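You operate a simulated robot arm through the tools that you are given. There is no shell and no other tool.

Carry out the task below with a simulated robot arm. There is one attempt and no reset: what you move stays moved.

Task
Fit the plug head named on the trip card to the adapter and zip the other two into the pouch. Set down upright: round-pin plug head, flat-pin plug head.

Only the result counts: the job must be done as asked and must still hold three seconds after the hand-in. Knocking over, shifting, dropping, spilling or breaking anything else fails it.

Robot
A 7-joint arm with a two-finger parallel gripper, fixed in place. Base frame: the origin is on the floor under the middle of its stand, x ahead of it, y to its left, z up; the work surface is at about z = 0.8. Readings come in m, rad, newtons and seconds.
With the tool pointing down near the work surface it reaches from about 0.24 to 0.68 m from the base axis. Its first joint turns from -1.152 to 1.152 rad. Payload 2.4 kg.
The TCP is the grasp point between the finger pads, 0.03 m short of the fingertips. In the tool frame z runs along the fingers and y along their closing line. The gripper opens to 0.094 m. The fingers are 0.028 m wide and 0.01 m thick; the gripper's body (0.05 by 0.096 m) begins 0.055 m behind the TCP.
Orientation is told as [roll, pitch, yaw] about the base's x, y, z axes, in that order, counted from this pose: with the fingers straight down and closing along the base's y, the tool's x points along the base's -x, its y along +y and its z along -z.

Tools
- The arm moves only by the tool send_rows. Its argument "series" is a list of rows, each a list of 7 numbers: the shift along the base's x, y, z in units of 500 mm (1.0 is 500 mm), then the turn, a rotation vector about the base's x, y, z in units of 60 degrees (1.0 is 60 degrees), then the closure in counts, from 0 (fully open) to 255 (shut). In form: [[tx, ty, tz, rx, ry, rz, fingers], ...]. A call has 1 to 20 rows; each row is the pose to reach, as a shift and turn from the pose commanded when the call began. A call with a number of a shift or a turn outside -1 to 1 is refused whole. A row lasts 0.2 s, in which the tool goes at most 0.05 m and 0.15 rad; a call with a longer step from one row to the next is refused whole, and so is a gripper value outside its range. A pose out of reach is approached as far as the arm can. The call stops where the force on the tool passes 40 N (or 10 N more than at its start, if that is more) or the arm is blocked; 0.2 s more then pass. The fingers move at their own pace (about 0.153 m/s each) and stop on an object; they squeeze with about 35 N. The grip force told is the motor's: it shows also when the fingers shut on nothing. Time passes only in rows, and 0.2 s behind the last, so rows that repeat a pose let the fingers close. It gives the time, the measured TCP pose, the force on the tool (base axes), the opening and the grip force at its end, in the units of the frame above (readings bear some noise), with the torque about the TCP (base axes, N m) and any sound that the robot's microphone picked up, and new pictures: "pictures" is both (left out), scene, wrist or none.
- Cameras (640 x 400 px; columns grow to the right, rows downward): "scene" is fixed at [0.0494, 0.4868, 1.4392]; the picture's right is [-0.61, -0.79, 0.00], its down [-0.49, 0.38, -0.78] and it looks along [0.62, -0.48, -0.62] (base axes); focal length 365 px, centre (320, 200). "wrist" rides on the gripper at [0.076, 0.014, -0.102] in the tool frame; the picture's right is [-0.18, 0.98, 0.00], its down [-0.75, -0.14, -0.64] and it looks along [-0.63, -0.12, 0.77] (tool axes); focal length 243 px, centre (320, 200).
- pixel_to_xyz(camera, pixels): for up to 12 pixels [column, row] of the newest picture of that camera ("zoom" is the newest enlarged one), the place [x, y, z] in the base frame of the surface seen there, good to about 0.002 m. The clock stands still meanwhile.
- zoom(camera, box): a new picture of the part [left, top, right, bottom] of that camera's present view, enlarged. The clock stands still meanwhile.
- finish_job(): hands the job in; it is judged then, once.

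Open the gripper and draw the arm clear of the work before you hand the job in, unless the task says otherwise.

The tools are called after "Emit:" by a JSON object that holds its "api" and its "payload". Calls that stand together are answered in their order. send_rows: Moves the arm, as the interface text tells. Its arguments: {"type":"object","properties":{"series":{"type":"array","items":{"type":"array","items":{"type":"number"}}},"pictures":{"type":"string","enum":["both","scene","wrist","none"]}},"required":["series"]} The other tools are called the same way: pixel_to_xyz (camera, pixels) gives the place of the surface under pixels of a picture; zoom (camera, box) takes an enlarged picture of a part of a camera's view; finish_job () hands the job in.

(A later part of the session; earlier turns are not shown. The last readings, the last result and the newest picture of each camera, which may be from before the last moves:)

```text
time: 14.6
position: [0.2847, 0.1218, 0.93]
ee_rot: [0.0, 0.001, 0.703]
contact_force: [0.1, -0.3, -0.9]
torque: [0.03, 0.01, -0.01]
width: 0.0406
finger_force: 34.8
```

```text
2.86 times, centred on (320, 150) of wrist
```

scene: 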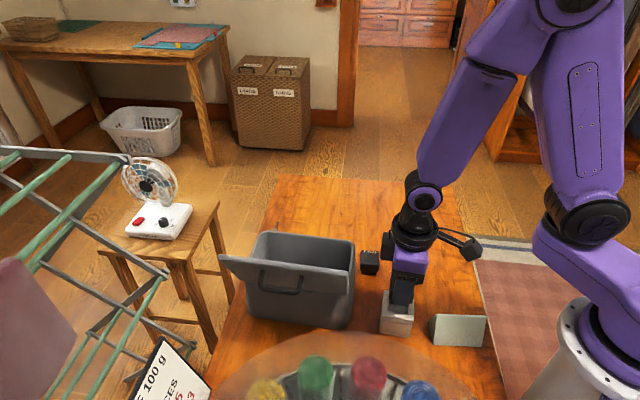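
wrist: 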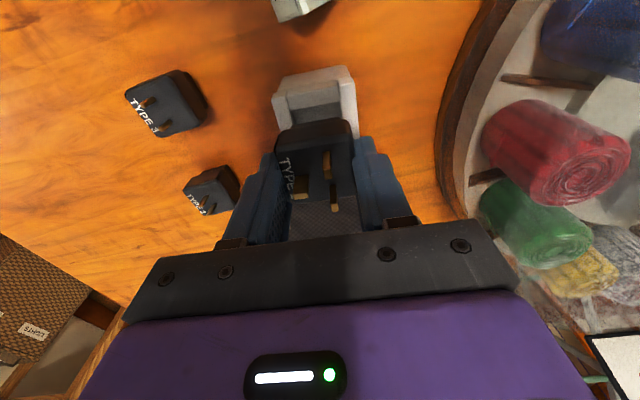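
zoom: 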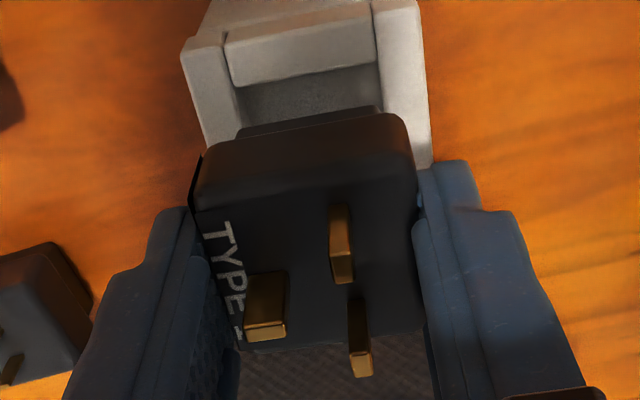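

Alignment looks close; I'll measure the foot edges against the recess walls in this same view.

Emit:
{"api": "pixel_to_xyz", "payload": {"camera": "zoom", "pixels": [[240, 130], [300, 119], [378, 107], [240, 95], [377, 50], [280, 85], [340, 72], [230, 60], [375, 30], [300, 150], [410, 140], [210, 160]]}}

```text
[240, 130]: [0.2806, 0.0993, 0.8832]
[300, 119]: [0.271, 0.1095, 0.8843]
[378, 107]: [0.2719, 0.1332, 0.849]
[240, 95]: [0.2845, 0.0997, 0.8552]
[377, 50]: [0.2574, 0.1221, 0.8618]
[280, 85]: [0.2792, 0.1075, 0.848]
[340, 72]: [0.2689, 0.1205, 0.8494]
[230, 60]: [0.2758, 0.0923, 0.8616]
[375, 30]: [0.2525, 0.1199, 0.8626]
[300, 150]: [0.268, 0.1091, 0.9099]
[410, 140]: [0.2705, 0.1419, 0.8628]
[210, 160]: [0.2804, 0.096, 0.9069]
```

Foot-to-wall gaps are ~1.3 mm each side in both directions, so it's aligned. I descend slowly to start the insertion, watching the force.

Emit:
{"api": "send_rows", "payload": {"series": [[0.0008, 0.0006, -0.016, 0, 0, 0, 255], [0.0008, 0.0006, -0.028, 0, 0, 0, 255], [0.0008, 0.0006, -0.036, 0, 0, 0, 255], [0.0008, 0.0006, -0.042, 0, 0, 0, 255], [0.0008, 0.0006, -0.048, 0, 0, 0, 255]]}}

Emit:
{"api": "zoom", "payload": {"camera": "scene", "box": [370, 260, 430, 340]}}

Emit:
{"api": "zoom", "payload": {"camera": "wrist", "box": [250, 80, 390, 220]}}

```text
time: 15.8
position: [0.2845, 0.1218, 0.9057]
ee_rot: [0.001, 0.0, 0.703]
contact_force: [-0.7, -0.8, 0.4]
torque: [0.03, -0.02, 0.02]
width: 0.041
finger_force: 35.0
```

scene: 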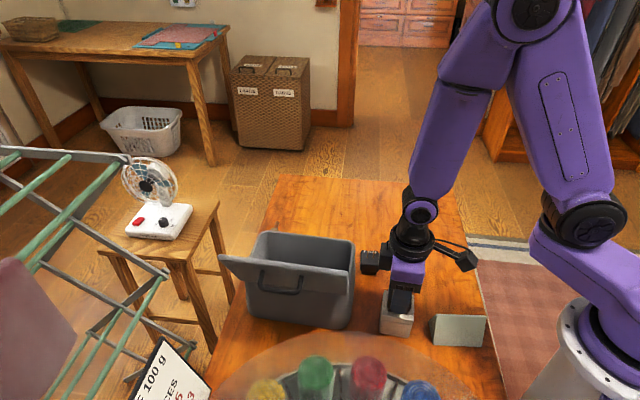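
wrist: 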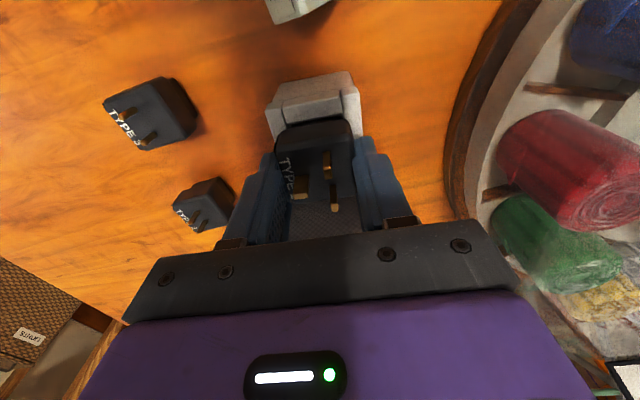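

```text
5.00 times, centred on (400, 300) of scene
```

zoom: 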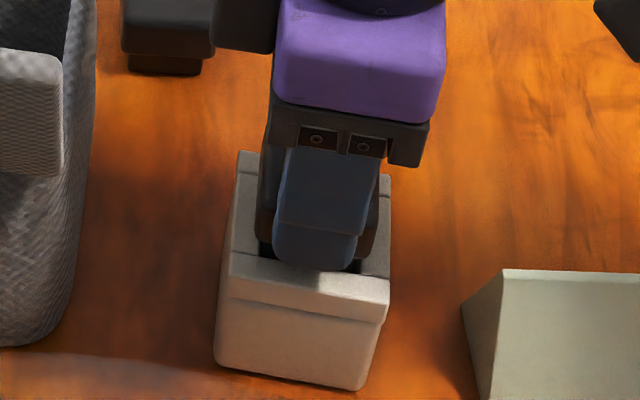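

```text
2.86 times, centred on (320, 150) of wrist
```

zoom: 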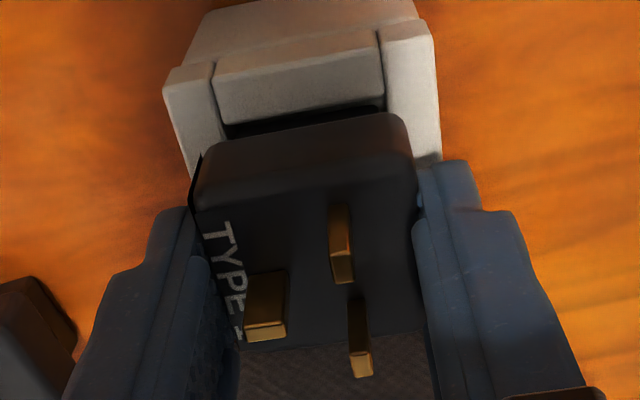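

No contact force yet with the foot ~7 mm into the recess. Continuing down to seat it.

Emit:
{"api": "send_rows", "payload": {"series": [[0, 0, -0.005, 0, 0, 0, 255], [0, 0, -0.01, 0, 0, 0, 255], [0, 0, -0.014, 0, 0, 0, 255], [0, 0, -0.017, 0, 0, 0, 255], [0, 0, -0.02, 0, 0, 0, 255]], "pictures": "wrist"}}

```text
time: 17.0
position: [0.2852, 0.1233, 0.8975]
ee_rot: [0.0, -0.001, 0.703]
contact_force: [-1.4, -1.6, 26.7]
torque: [-0.05, 0.07, 0.01]
width: 0.0409
finger_force: 34.8
```

wrist: 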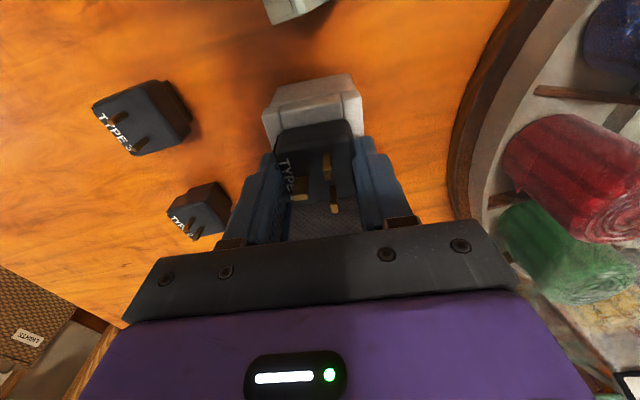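

Contact at z≈0.8975 with 27 N upward, matching the expected bottoming depth. I'll zoom in to check the gap between body and rim.

Emit:
{"api": "zoom", "payload": {"camera": "wrist", "box": [250, 60, 390, 180]}}

Emit:
{"api": "zoom", "payload": {"camera": "scene", "box": [375, 270, 425, 340]}}

```text
3.33 times, centred on (320, 120) of wrist
```

zoom: 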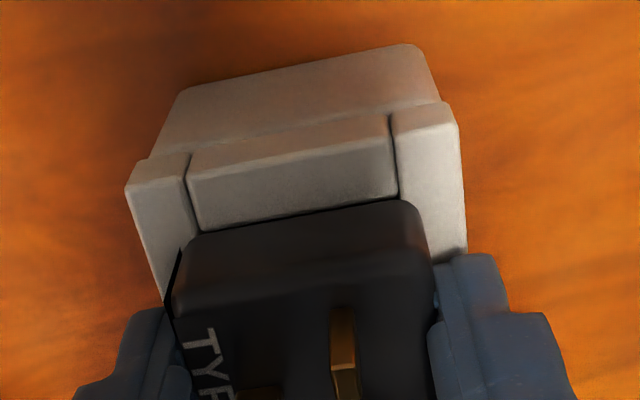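

```text
5.71 times, centred on (400, 305) of scene
```

zoom: 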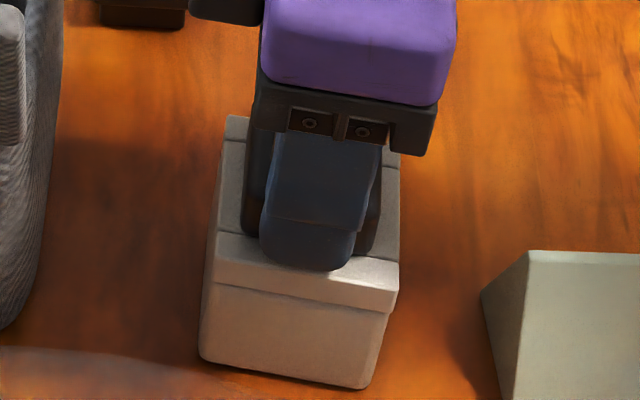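

The plug looks fully seated. I give one modest extra press, relax the load, then open the fingers and rise.

Emit:
{"api": "send_rows", "payload": {"series": [[0, 0, -0.0015, 0, 0, 0, 255], [0, 0, -0.0015, 0, 0, 0, 255], [0, 0, 0.003, 0, 0, 0, 255], [0, 0, 0.004, 0, 0, 0, 255], [0, 0, 0.004, 0, 0, 0, 200], [0, 0, 0.004, 0, 0, 0, 90], [0, 0, 0.004, 0, 0, 0, 90], [0, 0, 0.004, 0, 0, 0, 90]]}}

```text
time: 18.8
position: [0.2842, 0.1227, 0.8988]
ee_rot: [0.001, 0.0, 0.701]
contact_force: [-0.4, 1.0, -0.2]
torque: [-0.02, 0.04, -0.01]
width: 0.0609
finger_force: 0.0
```

scene: 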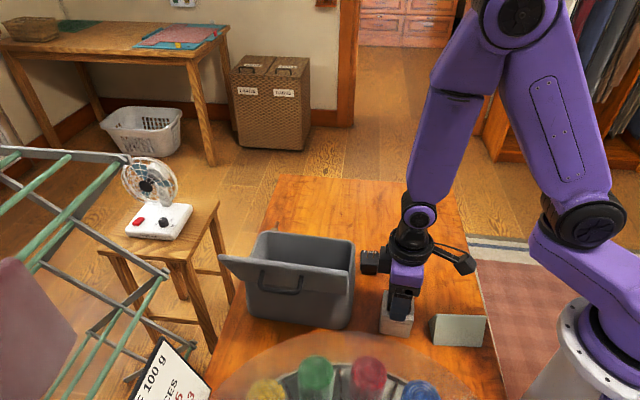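
wrist: 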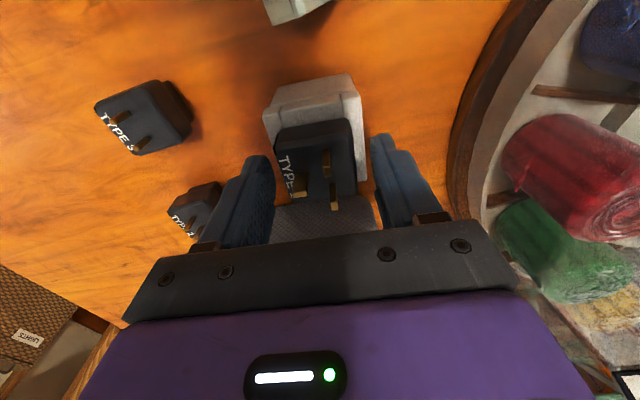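

Fingers are open to 61 mm and the plug stays in the adapter. Rising straight up 8 cm and inspecting the fit.

Emit:
{"api": "send_rows", "payload": {"series": [[0, 0, 0.04, 0, 0, 0, 90], [0, 0, 0.1, 0, 0, 0, 90], [0, 0, 0.16, 0, 0, 0, 90], [0, 0, 0.16, 0, 0, 0, 90]]}}

Emit:
{"api": "zoom", "payload": {"camera": "wrist", "box": [250, 40, 410, 160]}}

Emit:
{"api": "zoom", "payload": {"camera": "scene", "box": [370, 260, 430, 340]}}

```text
time: 19.8
position: [0.2846, 0.1237, 0.9776]
ee_rot: [0.0, 0.001, 0.701]
contact_force: [0.2, 0.3, 1.1]
torque: [0.01, -0.01, 0.02]
width: 0.0609
finger_force: 0.0
```

scene: 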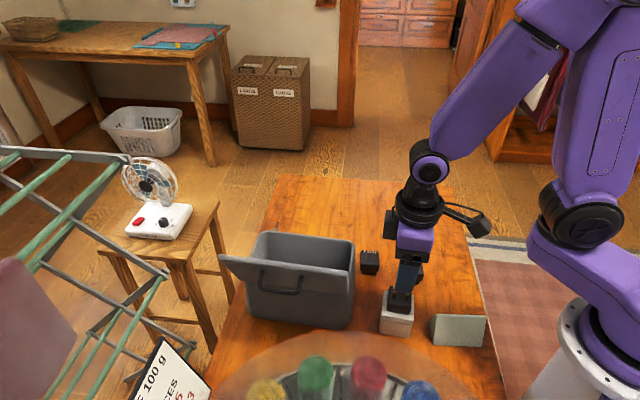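
wrist: 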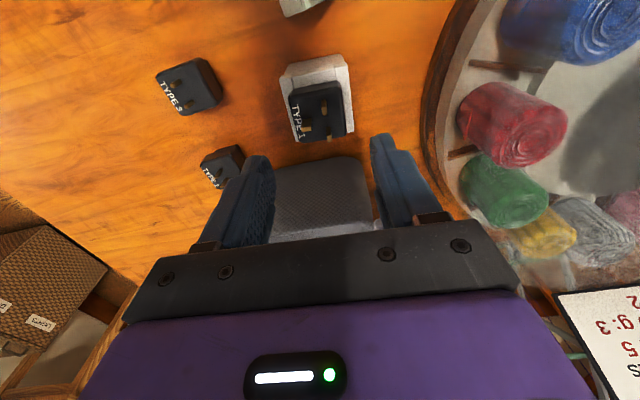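

```text
3.33 times, centred on (330, 100) of wrist
```

zoom: 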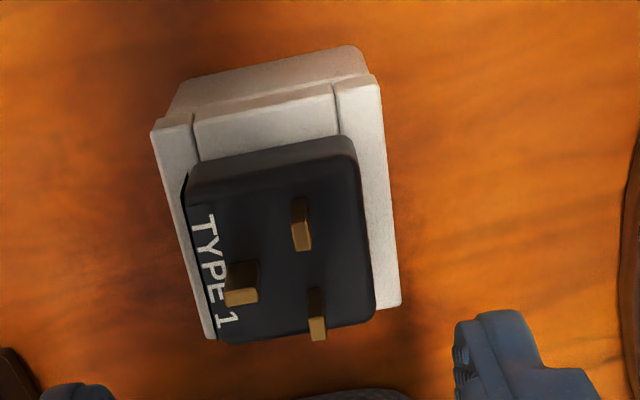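

```text
5.00 times, centred on (400, 300) of scene
```

zoom: 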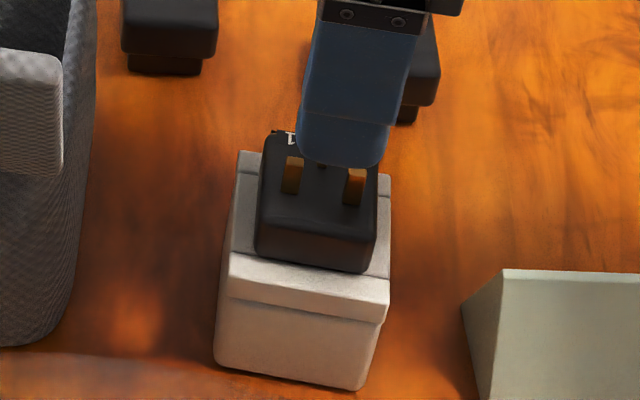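

Type 1 sits squarely in the adapter. Next I hover over Type 3 (round-pin), near (0.338,0.008).

Emit:
{"api": "send_rows", "payload": {"series": [[0.027, -0.06, 0, 0, 0, 0, 70], [0.054, -0.12, 0, 0, 0, 0, 70], [0.081, -0.18, -0.02, 0, 0, 0, 70], [0.1074, -0.229, -0.056, 0, 0, 0, 70], [0.1074, -0.229, -0.056, 0, 0, 0, 70]]}}

Emit:
{"api": "zoom", "payload": {"camera": "wrist", "box": [250, 40, 410, 160]}}

```text
time: 21.0
position: [0.3382, 0.0074, 0.9503]
ee_rot: [-0.001, -0.002, 0.703]
contact_force: [0.6, 0.3, 1.0]
torque: [0.02, -0.01, 0.0]
width: 0.0683
finger_force: 0.1
```

scene: 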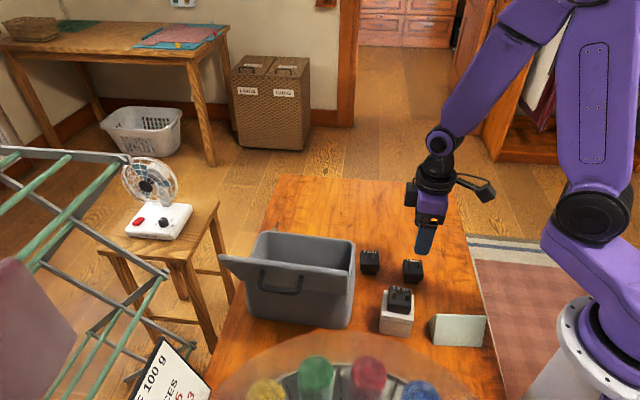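
wrist: 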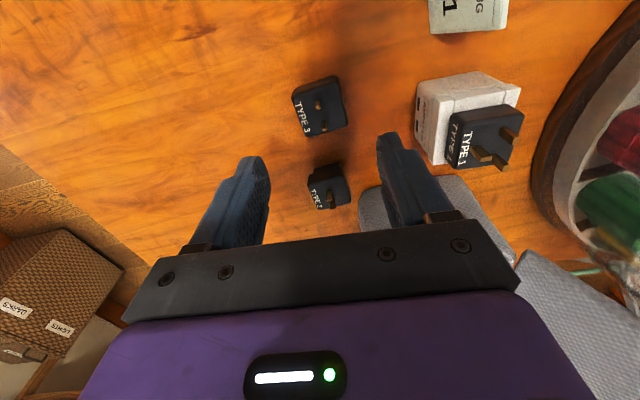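

```text
3.33 times, centred on (330, 100) of wrist
```

zoom: 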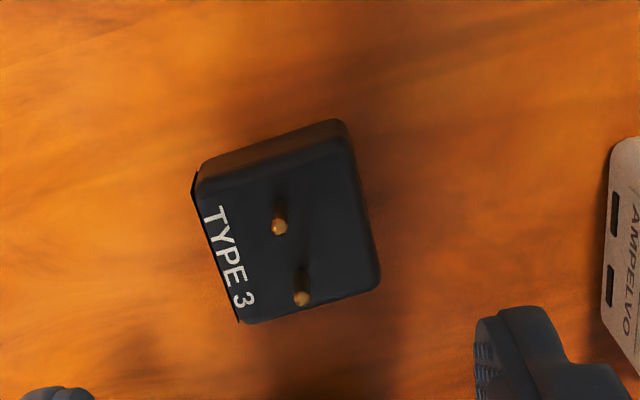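

I'll measure the Type 3 corners, plus the Type 1 top height in the adapter to confirm seating.

Emit:
{"api": "pixel_to_xyz", "payload": {"camera": "zoom", "pixels": [[200, 190], [242, 316], [376, 280], [346, 140], [206, 205], [235, 290], [355, 170], [370, 240], [220, 185], [320, 150], [260, 316], [350, 293]]}}

Emit:
{"api": "pixel_to_xyz", "payload": {"camera": "scene", "pixels": [[400, 302], [395, 305], [404, 304], [392, 300]]}}

Emit:
{"api": "zoom", "payload": {"camera": "scene", "box": [375, 275, 425, 340]}}

```text
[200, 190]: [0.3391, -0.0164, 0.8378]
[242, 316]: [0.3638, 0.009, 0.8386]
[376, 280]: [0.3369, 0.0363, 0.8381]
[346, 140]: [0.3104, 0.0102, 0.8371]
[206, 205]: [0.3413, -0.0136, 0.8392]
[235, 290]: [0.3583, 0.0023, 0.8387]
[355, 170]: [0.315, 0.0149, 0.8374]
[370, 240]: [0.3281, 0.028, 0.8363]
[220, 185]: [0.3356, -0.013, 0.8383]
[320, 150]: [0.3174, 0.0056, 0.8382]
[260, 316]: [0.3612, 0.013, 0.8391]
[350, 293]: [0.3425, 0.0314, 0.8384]
```

```text
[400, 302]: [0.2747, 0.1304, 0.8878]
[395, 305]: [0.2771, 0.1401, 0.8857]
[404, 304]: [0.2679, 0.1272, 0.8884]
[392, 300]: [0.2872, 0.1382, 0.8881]
```

```text
6.15 times, centred on (400, 308) of scene
```

zoom: 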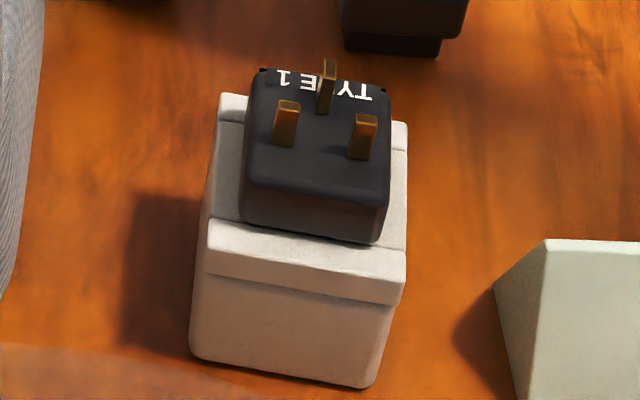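

Type 1 top is at z=0.888, exactly seated. Type 3 centre ≈(0.337,0.0097), yaw ≈45.5°; I descend on it with the tips ~14 mm below its top.

Emit:
{"api": "send_rows", "payload": {"series": [[-0.0016, 0.0034, -0.03, 0, 0, 0.088, 70], [-0.0016, 0.0034, -0.09, 0, 0, 0.088, 70], [-0.0016, 0.0034, -0.15, 0, 0, 0.088, 70], [-0.0016, 0.0034, -0.19, 0, 0, 0.088, 70], [-0.0016, 0.0034, -0.19, 0, 0, 0.088, 70]]}}

Emit:
{"api": "zoom", "payload": {"camera": "wrist", "box": [240, 80, 400, 220]}}

```text
time: 22.2
position: [0.3387, 0.0091, 0.856]
ee_rot: [0.0, -0.001, 0.795]
contact_force: [0.0, -0.2, 0.3]
torque: [-0.02, 0.0, 0.01]
width: 0.0678
finger_force: 0.1
```

scene: 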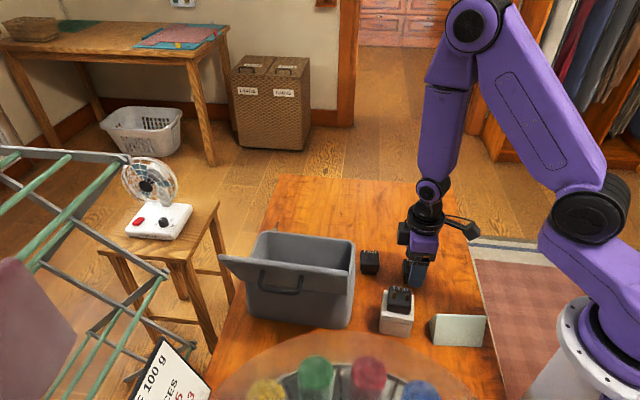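
wrist: 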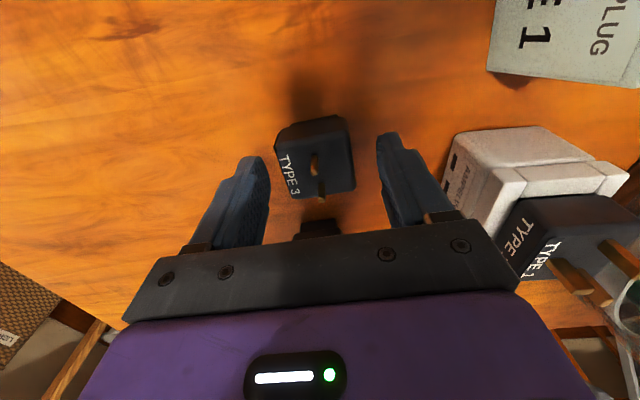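

```text
2.86 times, centred on (320, 150) of wrist
```

zoom: 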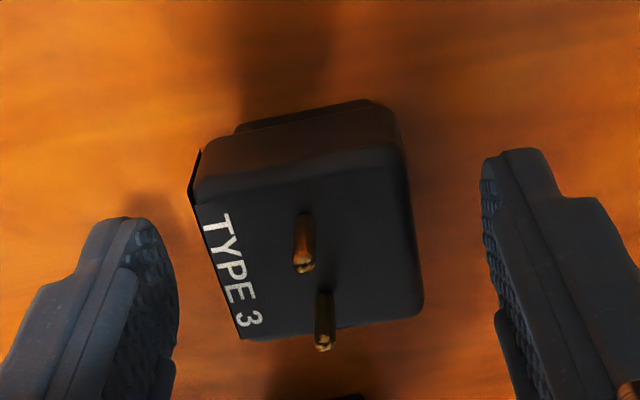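

Type 3 is centred between the fingers. Closing, then lifting.

Emit:
{"api": "send_rows", "payload": {"series": [[0, 0, 0, 0, 0, 0, 255], [0, 0, 0, 0, 0, 0, 255], [0, 0, 0, 0, 0, 0, 255], [0, 0, 0, 0, 0, 0, 255], [0, 0, 0.02, 0, 0, 0, 255], [0, 0, 0.08, 0, 0, 0, 255], [0, 0, 0.15, 0, 0, 0, 255], [0, 0, 0.24, 0, 0, 0, 255], [0, 0, 0.32, 0, 0, 0, 255], [0, 0, 0.4, 0, 0, 0, 255], [0, 0, 0.4, 0, 0, 0, 255]]}}

Emit:
{"api": "zoom", "payload": {"camera": "wrist", "box": [240, 80, 400, 220]}}

```text
time: 24.6
position: [0.3366, 0.0087, 1.0541]
ee_rot: [-0.001, 0.0, 0.794]
contact_force: [-0.2, -0.5, -0.4]
torque: [0.02, -0.02, 0.01]
width: 0.0409
finger_force: 35.1
```

scene: 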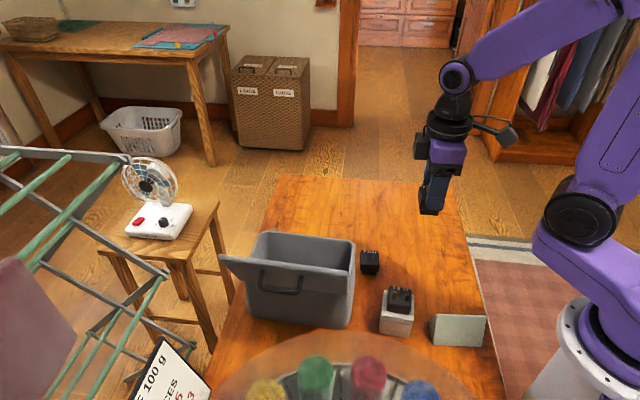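
wrist: 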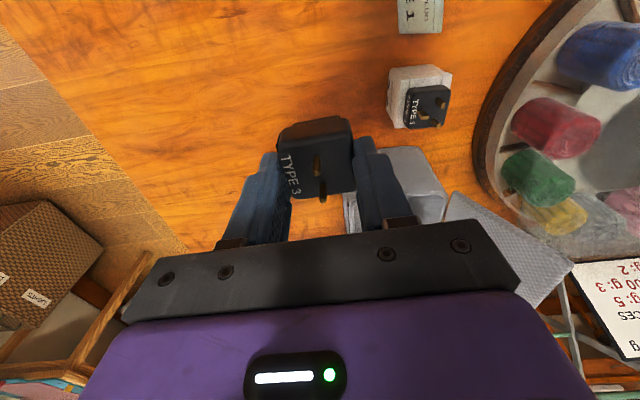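

```text
2.86 times, centred on (320, 150) of wrist
```

zoom: 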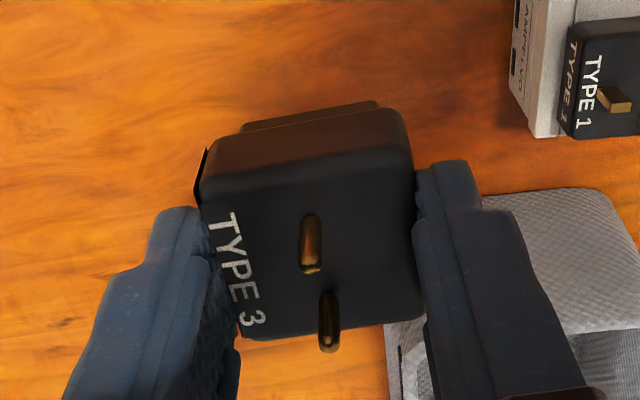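

Type 3 is held upright. I move it above the right part of the pouch to view the interior before lowering.

Emit:
{"api": "send_rows", "payload": {"series": [[0.02, 0.08, 0.01, 0, 0, -0.03, 255], [0.045, 0.16, 0.01, 0, 0, -0.058, 255], [0.07, 0.24, 0.01, 0, 0, -0.058, 255], [0.094, 0.3226, 0.01, 0, 0, -0.058, 255], [0.094, 0.3226, 0.01, 0, 0, -0.058, 255]]}}

Emit:
{"api": "zoom", "payload": {"camera": "wrist", "box": [180, 20, 480, 240]}}

```text
time: 25.8
position: [0.3847, 0.1717, 1.0602]
ee_rot: [0.001, 0.0, 0.734]
contact_force: [-0.1, -0.1, -0.2]
torque: [-0.02, 0.0, 0.0]
width: 0.0407
finger_force: 35.3
```

scene: 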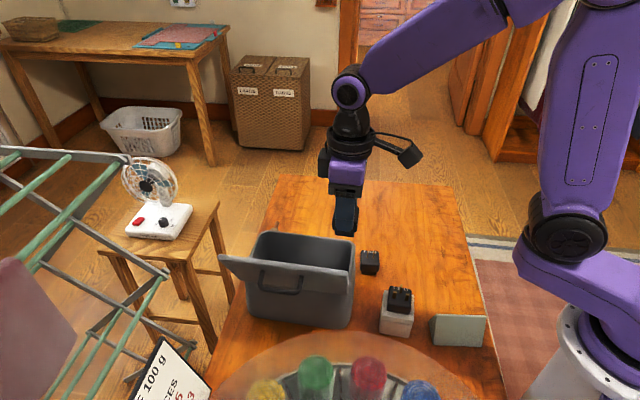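
wrist: 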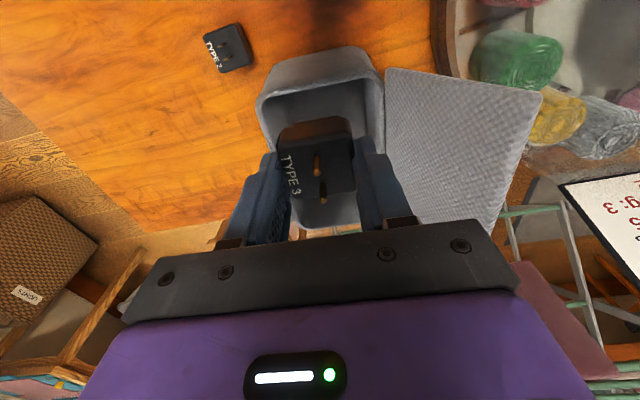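

```text
1.82 times, centred on (330, 130) of wrist
```

zoom: 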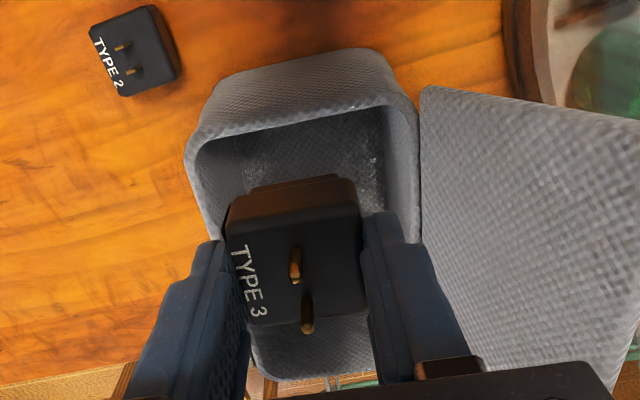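

The pouch rim and interior are visible around the plug; I'll measure rim edges and floor in this zoom.

Emit:
{"api": "pixel_to_xyz", "payload": {"camera": "zoom", "pixels": [[205, 140], [300, 118], [390, 97], [190, 165], [200, 210], [418, 180], [412, 130], [260, 365], [350, 368], [260, 165], [340, 150], [370, 190]]}}

Emit:
{"api": "pixel_to_xyz", "payload": {"camera": "zoom", "pixels": [[300, 100], [430, 95], [600, 110], [460, 240], [225, 195], [400, 230], [305, 372], [230, 225], [310, 160], [300, 340], [330, 330], [405, 160]]}}

```text
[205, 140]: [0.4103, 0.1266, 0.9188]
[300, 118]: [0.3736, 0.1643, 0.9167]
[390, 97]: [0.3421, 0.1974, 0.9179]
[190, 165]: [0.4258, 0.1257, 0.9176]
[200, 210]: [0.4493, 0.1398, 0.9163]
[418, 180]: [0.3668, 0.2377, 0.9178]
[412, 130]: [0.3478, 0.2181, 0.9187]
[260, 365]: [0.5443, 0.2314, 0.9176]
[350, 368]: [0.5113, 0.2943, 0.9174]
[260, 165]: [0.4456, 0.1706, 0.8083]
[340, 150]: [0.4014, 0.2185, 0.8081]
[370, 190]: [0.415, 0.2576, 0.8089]
```

```text
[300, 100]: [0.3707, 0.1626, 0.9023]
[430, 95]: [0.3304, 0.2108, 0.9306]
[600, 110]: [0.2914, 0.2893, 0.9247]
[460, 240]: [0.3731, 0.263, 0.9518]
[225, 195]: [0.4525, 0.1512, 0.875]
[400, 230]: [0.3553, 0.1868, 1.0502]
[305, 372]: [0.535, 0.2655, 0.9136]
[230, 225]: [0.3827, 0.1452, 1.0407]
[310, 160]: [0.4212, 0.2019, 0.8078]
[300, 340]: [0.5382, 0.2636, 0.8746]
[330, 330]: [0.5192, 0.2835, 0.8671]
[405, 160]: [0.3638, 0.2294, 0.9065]
```

Pouch floor is at z≈0.808, rim z≈0.918, interior u 0.39–0.573, v -0.19 to -0.07. I move over the far part (u=0.525) and lower partway.

Emit:
{"api": "send_rows", "payload": {"series": [[0.06, 0.055, 0, 0, 0, 0, 255], [0.12, 0.11, 0, 0, 0, 0, 255], [0.187, 0.1658, 0, 0, 0, 0, 255], [0.187, 0.1658, 0, 0, 0, 0, 255], [0.187, 0.1658, -0.08, 0, 0, 0, 255], [0.187, 0.1658, -0.16, 0, 0, 0, 255], [0.187, 0.1658, -0.22, 0, 0, 0, 255], [0.187, 0.1658, -0.22, 0, 0, 0, 255]]}}

Emit:
{"api": "zoom", "payload": {"camera": "wrist", "box": [180, 20, 480, 240]}}

Emit:
{"api": "zoom", "payload": {"camera": "scene", "box": [200, 160, 380, 300]}}

```text
time: 27.6
position: [0.4783, 0.2538, 0.95]
ee_rot: [0.0, 0.0, 0.734]
contact_force: [0.7, -0.1, -0.9]
torque: [0.0, 0.02, 0.01]
width: 0.0411
finger_force: 35.0
```

scene: 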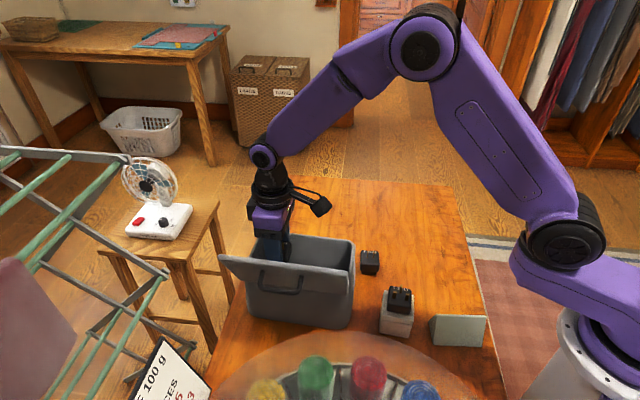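
wrist: 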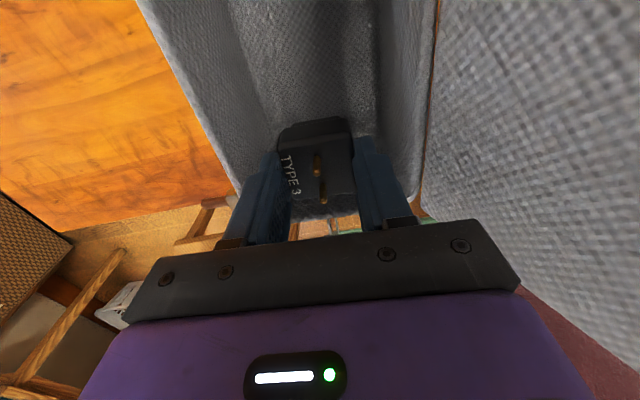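

```text
1.82 times, centred on (330, 130) of wrist
```

zoom: 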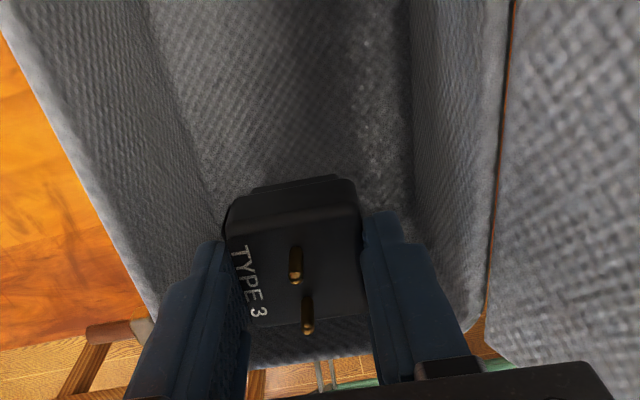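

```text
2.86 times, centred on (290, 230) of scene
```

zoom: 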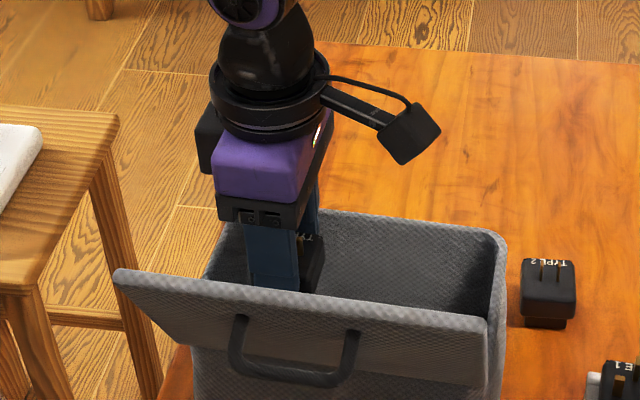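

Clear of lid and walls. I lower Type 3 to the pouch floor slowly.

Emit:
{"api": "send_rows", "payload": {"series": [[0, 0, -0.05, 0, 0, 0, 255], [0, 0, -0.1, 0, 0, 0, 255], [0, 0, -0.14, 0, 0, 0, 255], [0, 0, -0.156, 0, 0, 0, 255], [0, 0, -0.164, 0, 0, 0, 255], [0, 0, -0.169, 0, 0, 0, 255], [0, 0, -0.172, 0, 0, 0, 255]]}}

Emit:
{"api": "zoom", "payload": {"camera": "wrist", "box": [180, 20, 480, 240]}}

```text
time: 29.2
position: [0.4776, 0.2535, 0.8641]
ee_rot: [-0.001, 0.0, 0.735]
contact_force: [-0.1, 0.2, 0.5]
torque: [0.01, -0.03, 0.02]
width: 0.0409
finger_force: 35.2
```

scene: 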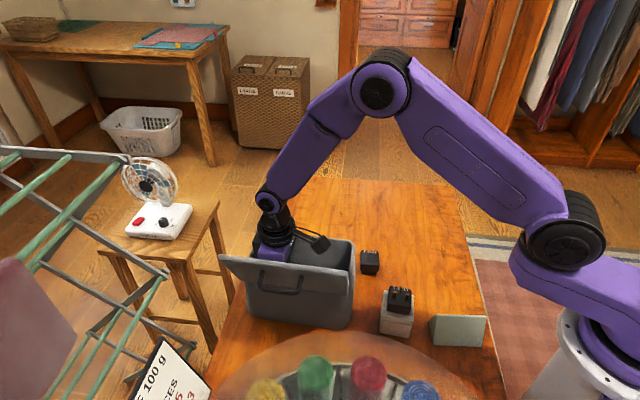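
wrist: 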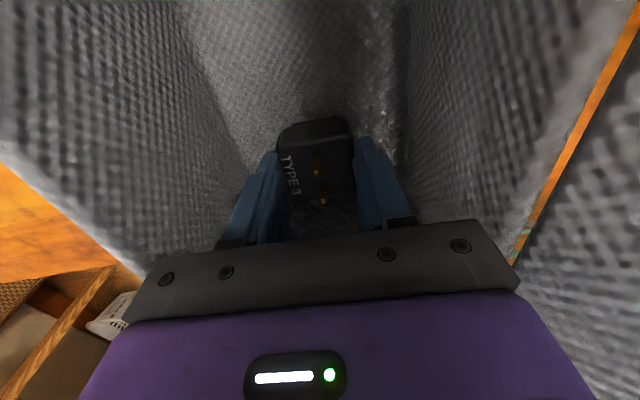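

```text
1.82 times, centred on (330, 130) of wrist
```

zoom: 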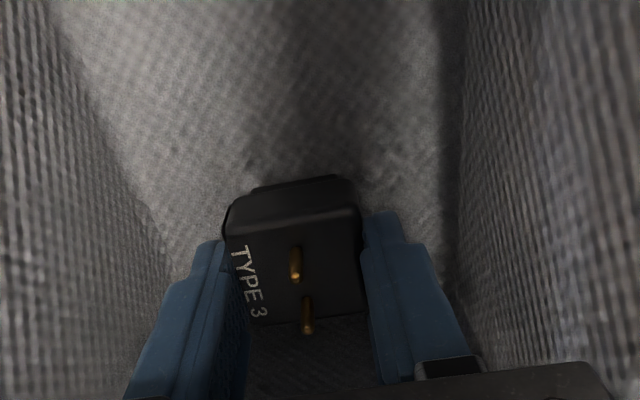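

No contact yet at z=0.864. I lower in 1 mm steps until the floor is felt.

Emit:
{"api": "send_rows", "payload": {"series": [[0, 0, -0.002, 0, 0, 0, 255], [0, 0, -0.004, 0, 0, 0, 255], [0, 0, -0.004, 0, 0, 0, 255]], "pictures": "none"}}

```text
time: 30.0
position: [0.4786, 0.2535, 0.8627]
ee_rot: [0.001, -0.001, 0.733]
contact_force: [-5.1, -2.8, 20.6]
torque: [-0.07, 0.19, 0.01]
width: 0.0406
finger_force: 34.7
```

Floor contact felt (20 N). I relax by 1 mm, open the fingers gently to ~55 mm, and then rise.

Emit:
{"api": "send_rows", "payload": {"series": [[0, 0, 0.002, 0, 0, 0, 255], [0, 0, 0.002, 0, 0, 0, 255], [0, 0, 0.002, 0, 0, 0, 200], [0, 0, 0.002, 0, 0, 0, 105], [0, 0, 0.002, 0, 0, 0, 105], [0, 0, 0.002, 0, 0, 0, 105]]}}

Emit:
{"api": "zoom", "payload": {"camera": "wrist", "box": [180, 20, 480, 240]}}

```text
time: 31.4
position: [0.4782, 0.2544, 0.8639]
ee_rot: [0.001, 0.0, 0.732]
contact_force: [-0.1, 0.2, -0.3]
torque: [0.02, 0.01, 0.0]
width: 0.0552
finger_force: 0.1
```

scene: 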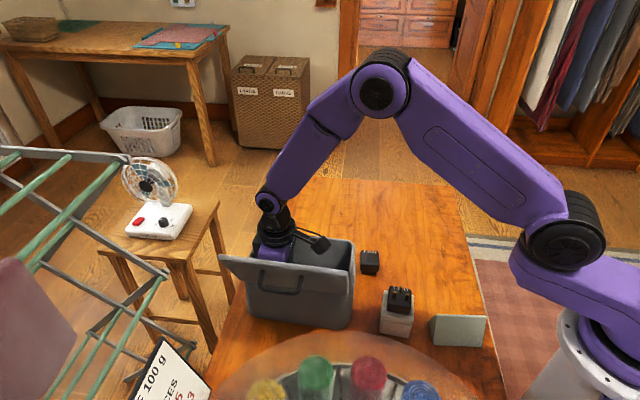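
wrist: 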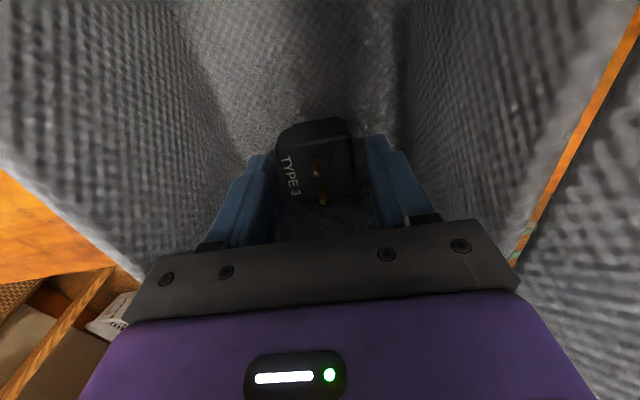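

```text
1.82 times, centred on (330, 130) of wrist
```

zoom: 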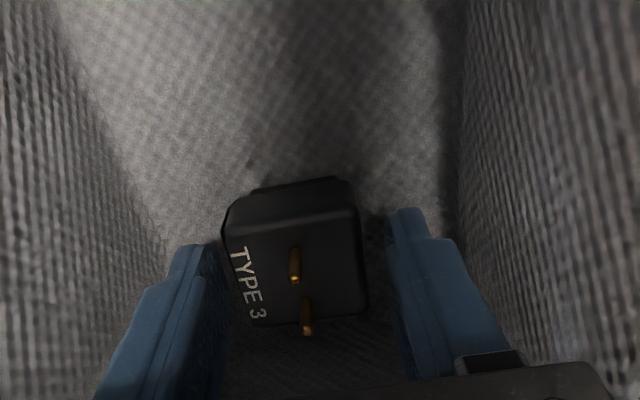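

Type 3 stands upright in the pouch, fingers free on both sides. Rising straight up to z≈1.06.

Emit:
{"api": "send_rows", "payload": {"series": [[0, 0, 0.02, 0, 0, 0, 105], [0, 0, 0.08, 0, 0, 0, 105], [0, 0, 0.16, 0, 0, 0, 105], [0, 0, 0.24, 0, 0, 0, 105], [0, 0, 0.32, 0, 0, 0, 105], [0, 0, 0.394, 0, 0, 0, 105], [0, 0, 0.394, 0, 0, 0, 105]]}}

Emit:
{"api": "zoom", "payload": {"camera": "wrist", "box": [220, 40, 420, 180]}}

```text
time: 33.0
position: [0.4771, 0.255, 1.0606]
ee_rot: [0.0, 0.0, 0.733]
contact_force: [-0.4, 1.4, 0.3]
torque: [0.01, 0.01, 0.0]
width: 0.0553
finger_force: 0.0
```

scene: 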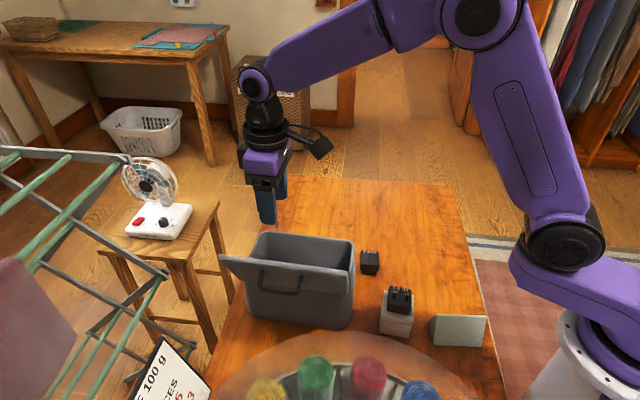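
wrist: 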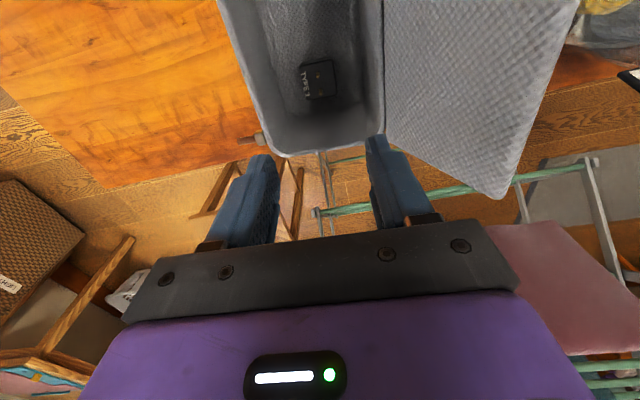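

```text
2.86 times, centred on (320, 110) of wrist
```

zoom: 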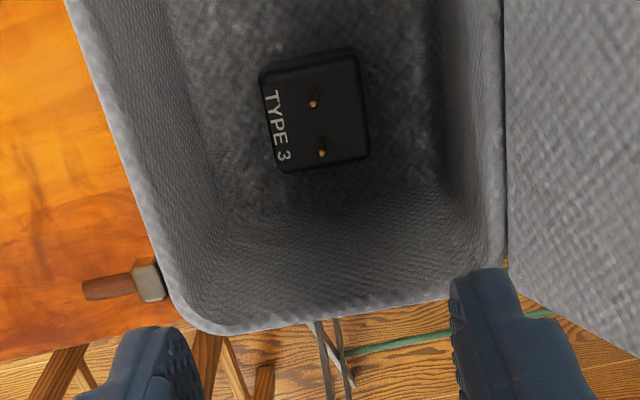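

Type 3 stands upright. While here I measure the zip slider and pull seen at (150,280)/(105,287) of the zoom, and the Type 3 position.

Emit:
{"api": "pixel_to_xyz", "payload": {"camera": "zoom", "pixels": [[150, 280], [148, 265], [153, 298], [105, 287], [88, 290], [125, 284], [107, 297], [107, 278], [160, 275], [315, 120], [265, 80], [365, 155]]}}

Emit:
{"api": "zoom", "payload": {"camera": "wrist", "box": [220, 110, 300, 170]}}

```text
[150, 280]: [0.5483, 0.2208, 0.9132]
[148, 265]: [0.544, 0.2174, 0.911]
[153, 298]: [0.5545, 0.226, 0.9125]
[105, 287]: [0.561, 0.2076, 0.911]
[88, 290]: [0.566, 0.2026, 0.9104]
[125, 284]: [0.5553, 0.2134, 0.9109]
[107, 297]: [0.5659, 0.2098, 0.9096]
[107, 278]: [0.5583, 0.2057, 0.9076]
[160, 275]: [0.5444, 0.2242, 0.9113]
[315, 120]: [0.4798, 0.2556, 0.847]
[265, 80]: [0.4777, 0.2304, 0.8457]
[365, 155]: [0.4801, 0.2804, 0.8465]
```

```text
6.67 times, centred on (260, 140) of wrist
```

zoom: 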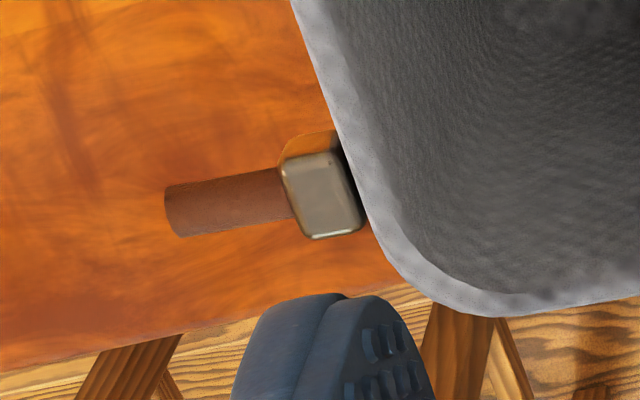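

Zip pull runs outward at u≈0.555, z≈0.91. Now I move to hover over Type 2 (flat-pin) near (0.408,0.062).

Emit:
{"api": "send_rows", "payload": {"series": [[-0.03, -0.09, 0, 0, 0, 0, 70], [-0.06, -0.18, 0, 0, 0, 0, 70], [-0.1, -0.27, 0, 0, 0, 0, 70], [-0.1394, -0.36, 0, 0, 0, 0, 70], [-0.1394, -0.3838, -0.07, 0, 0, 0, 70], [-0.1394, -0.3838, -0.15, 0, 0, 0, 70], [-0.1394, -0.3838, -0.22, 0, 0, 0, 70], [-0.1394, -0.3838, -0.22, 0, 0, 0, 70]]}}

Emit:
{"api": "zoom", "payload": {"camera": "wrist", "box": [250, 40, 410, 160]}}

```text
time: 34.8
position: [0.4078, 0.062, 0.9503]
ee_rot: [-0.001, 0.001, 0.732]
contact_force: [0.4, 0.3, -0.2]
torque: [-0.01, 0.01, 0.02]
width: 0.0679
finger_force: 0.1
```

scene: 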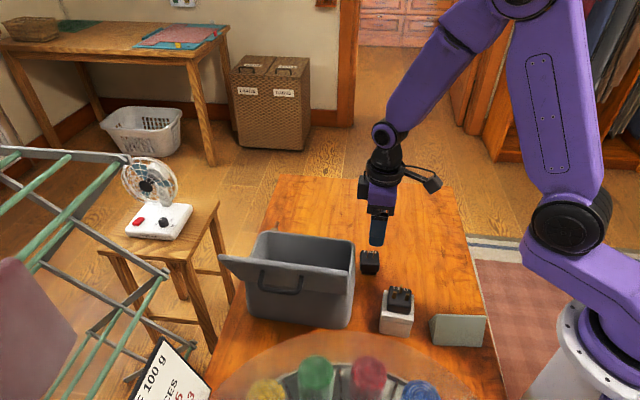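
wrist: 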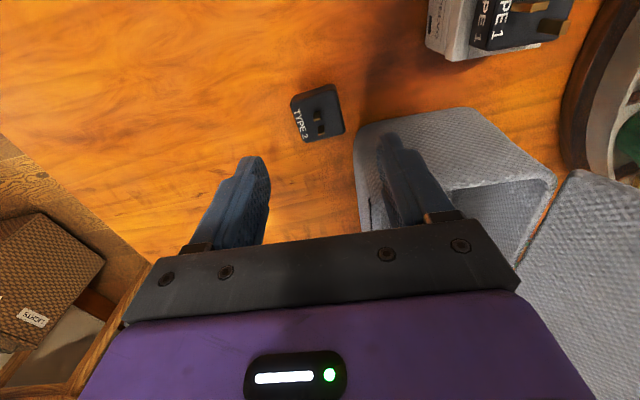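

```text
3.33 times, centred on (330, 100) of wrist
```

zoom: 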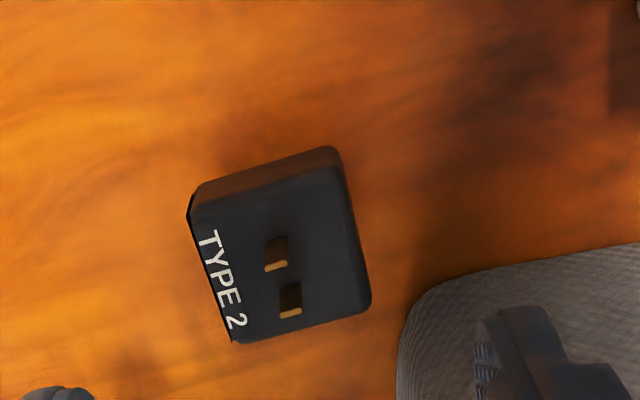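

The pouch corner is close, so I measure Type 2 and the nearby pouch edge carefully.

Emit:
{"api": "pixel_to_xyz", "payload": {"camera": "zoom", "pixels": [[192, 205], [236, 335], [368, 298], [338, 165], [198, 225], [222, 300], [345, 190], [360, 260], [215, 205], [310, 175], [255, 335], [345, 313]]}}

Emit:
{"api": "pixel_to_xyz", "payload": {"camera": "zoom", "pixels": [[430, 290], [410, 330], [400, 380], [500, 270], [600, 255]]}}

Emit:
{"api": "pixel_to_xyz", "payload": {"camera": "wrist", "pixels": [[357, 140], [365, 190], [400, 122], [470, 112], [366, 200]]}}

```text
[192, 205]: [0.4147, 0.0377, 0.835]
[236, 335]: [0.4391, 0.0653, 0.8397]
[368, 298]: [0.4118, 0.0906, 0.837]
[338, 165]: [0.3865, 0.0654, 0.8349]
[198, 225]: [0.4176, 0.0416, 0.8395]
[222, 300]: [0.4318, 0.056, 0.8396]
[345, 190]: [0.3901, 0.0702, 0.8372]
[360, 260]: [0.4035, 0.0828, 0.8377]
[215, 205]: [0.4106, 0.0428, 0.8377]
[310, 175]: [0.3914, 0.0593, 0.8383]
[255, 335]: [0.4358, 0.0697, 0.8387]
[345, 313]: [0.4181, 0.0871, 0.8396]
```

```text
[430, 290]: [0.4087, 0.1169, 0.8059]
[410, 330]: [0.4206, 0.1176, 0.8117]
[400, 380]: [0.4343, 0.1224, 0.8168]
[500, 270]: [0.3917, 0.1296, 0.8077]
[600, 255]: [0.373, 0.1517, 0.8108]
```

```text
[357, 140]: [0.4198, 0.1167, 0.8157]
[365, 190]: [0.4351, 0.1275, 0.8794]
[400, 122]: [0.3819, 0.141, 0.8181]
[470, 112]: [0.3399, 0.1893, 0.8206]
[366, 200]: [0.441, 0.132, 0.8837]
```

Type 2 centre ≈(0.4134,0.065), yaw ≈46°; the finger and hand clear the pouch by over 1 cm. Descending onto it.

Emit:
{"api": "send_rows", "payload": {"series": [[0.0108, 0.006, -0.02, 0, 0, 0.067, 75], [0.0108, 0.006, -0.08, 0, 0, 0.067, 75], [0.0108, 0.006, -0.14, 0, 0, 0.067, 75], [0.0108, 0.006, -0.188, 0, 0, 0.067, 75], [0.0108, 0.006, -0.188, 0, 0, 0.067, 75]]}}

Emit:
{"api": "zoom", "payload": {"camera": "wrist", "box": [240, 80, 400, 220]}}

Emit:
{"api": "zoom", "payload": {"camera": "scene", "box": [310, 190, 430, 310]}}

```text
time: 36.0
position: [0.4144, 0.0641, 0.855]
ee_rot: [0.001, -0.002, 0.802]
contact_force: [-0.1, 0.2, 0.5]
torque: [0.04, 0.01, 0.02]
width: 0.0663
finger_force: 0.0
```

scene: 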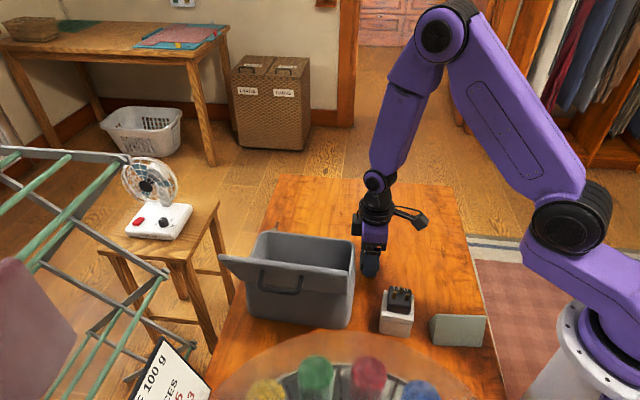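
wrist: 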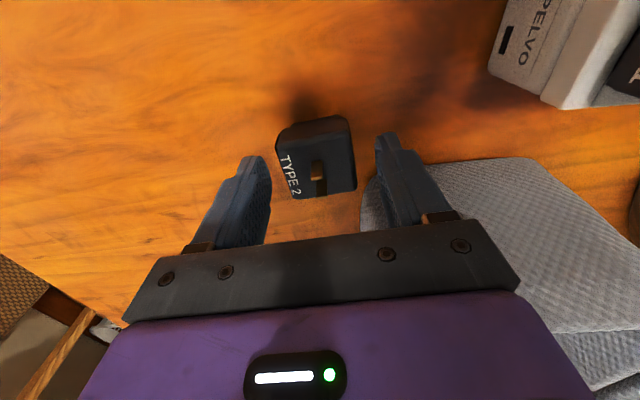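

```text
2.86 times, centred on (320, 150) of wrist
```

zoom: 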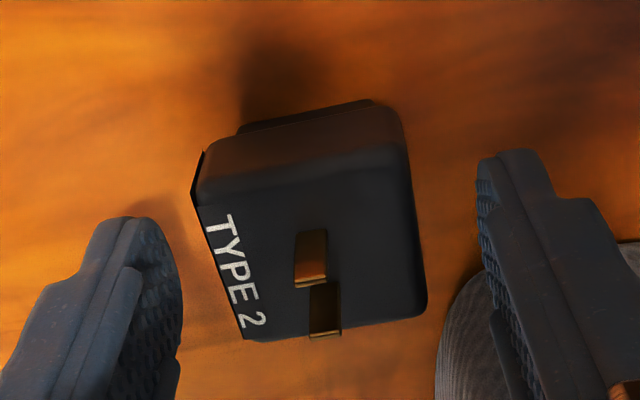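

```text
3.33 times, centred on (370, 250) of scene
```

zoom: 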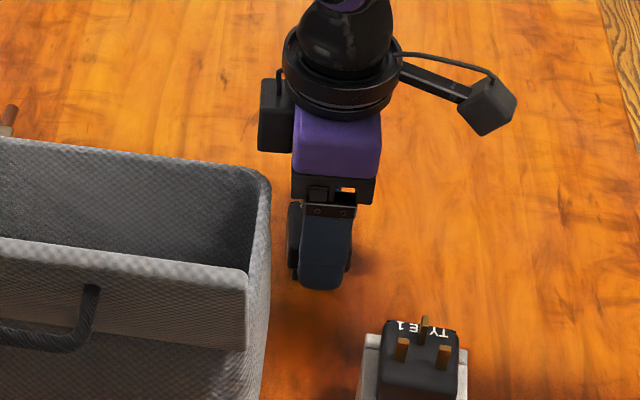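

Type 2 is well centred between the fingers. Closing, then lifting to about z=1.06.

Emit:
{"api": "send_rows", "payload": {"series": [[0, 0, 0, 0, 0, 0, 255], [0, 0, 0, 0, 0, 0, 255], [0, 0, 0, 0, 0, 0, 255], [0, 0, 0, 0, 0, 0, 255], [0, 0, 0.02, 0, 0, 0, 255], [0, 0, 0.08, 0, 0, 0, 255], [0, 0, 0.16, 0, 0, 0, 255], [0, 0, 0.24, 0, 0, 0, 255], [0, 0, 0.32, 0, 0, 0, 255], [0, 0, 0.408, 0, 0, 0, 255], [0, 0, 0.408, 0, 0, 0, 255]]}}

Emit:
{"api": "zoom", "payload": {"camera": "wrist", "box": [240, 80, 400, 220]}}

```text
time: 38.4
position: [0.4129, 0.0649, 1.0617]
ee_rot: [0.001, 0.0, 0.802]
contact_force: [-1.0, -0.1, -1.2]
torque: [0.02, 0.0, 0.02]
width: 0.0408
finger_force: 35.0
```

scene: 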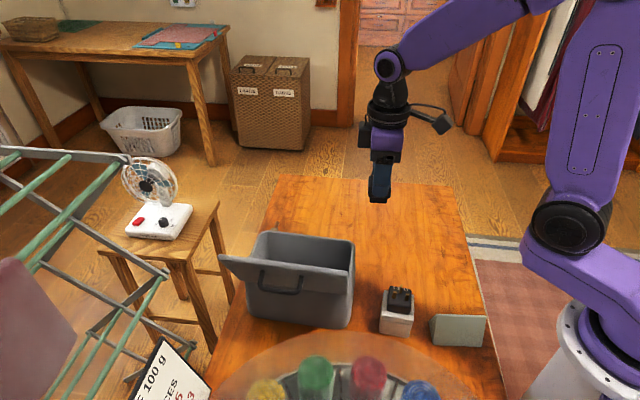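
wrist: 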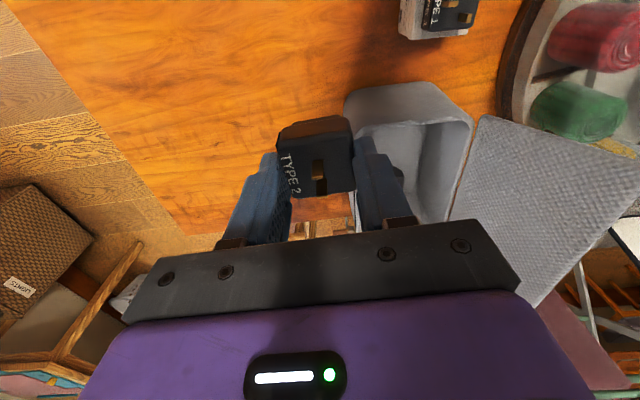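

```text
2.86 times, centred on (320, 150) of wrist
```

zoom: 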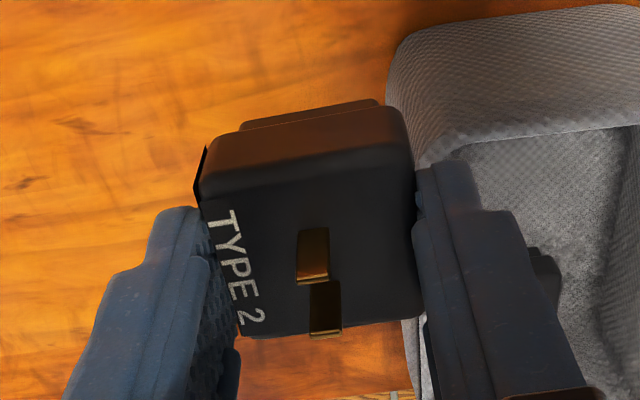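

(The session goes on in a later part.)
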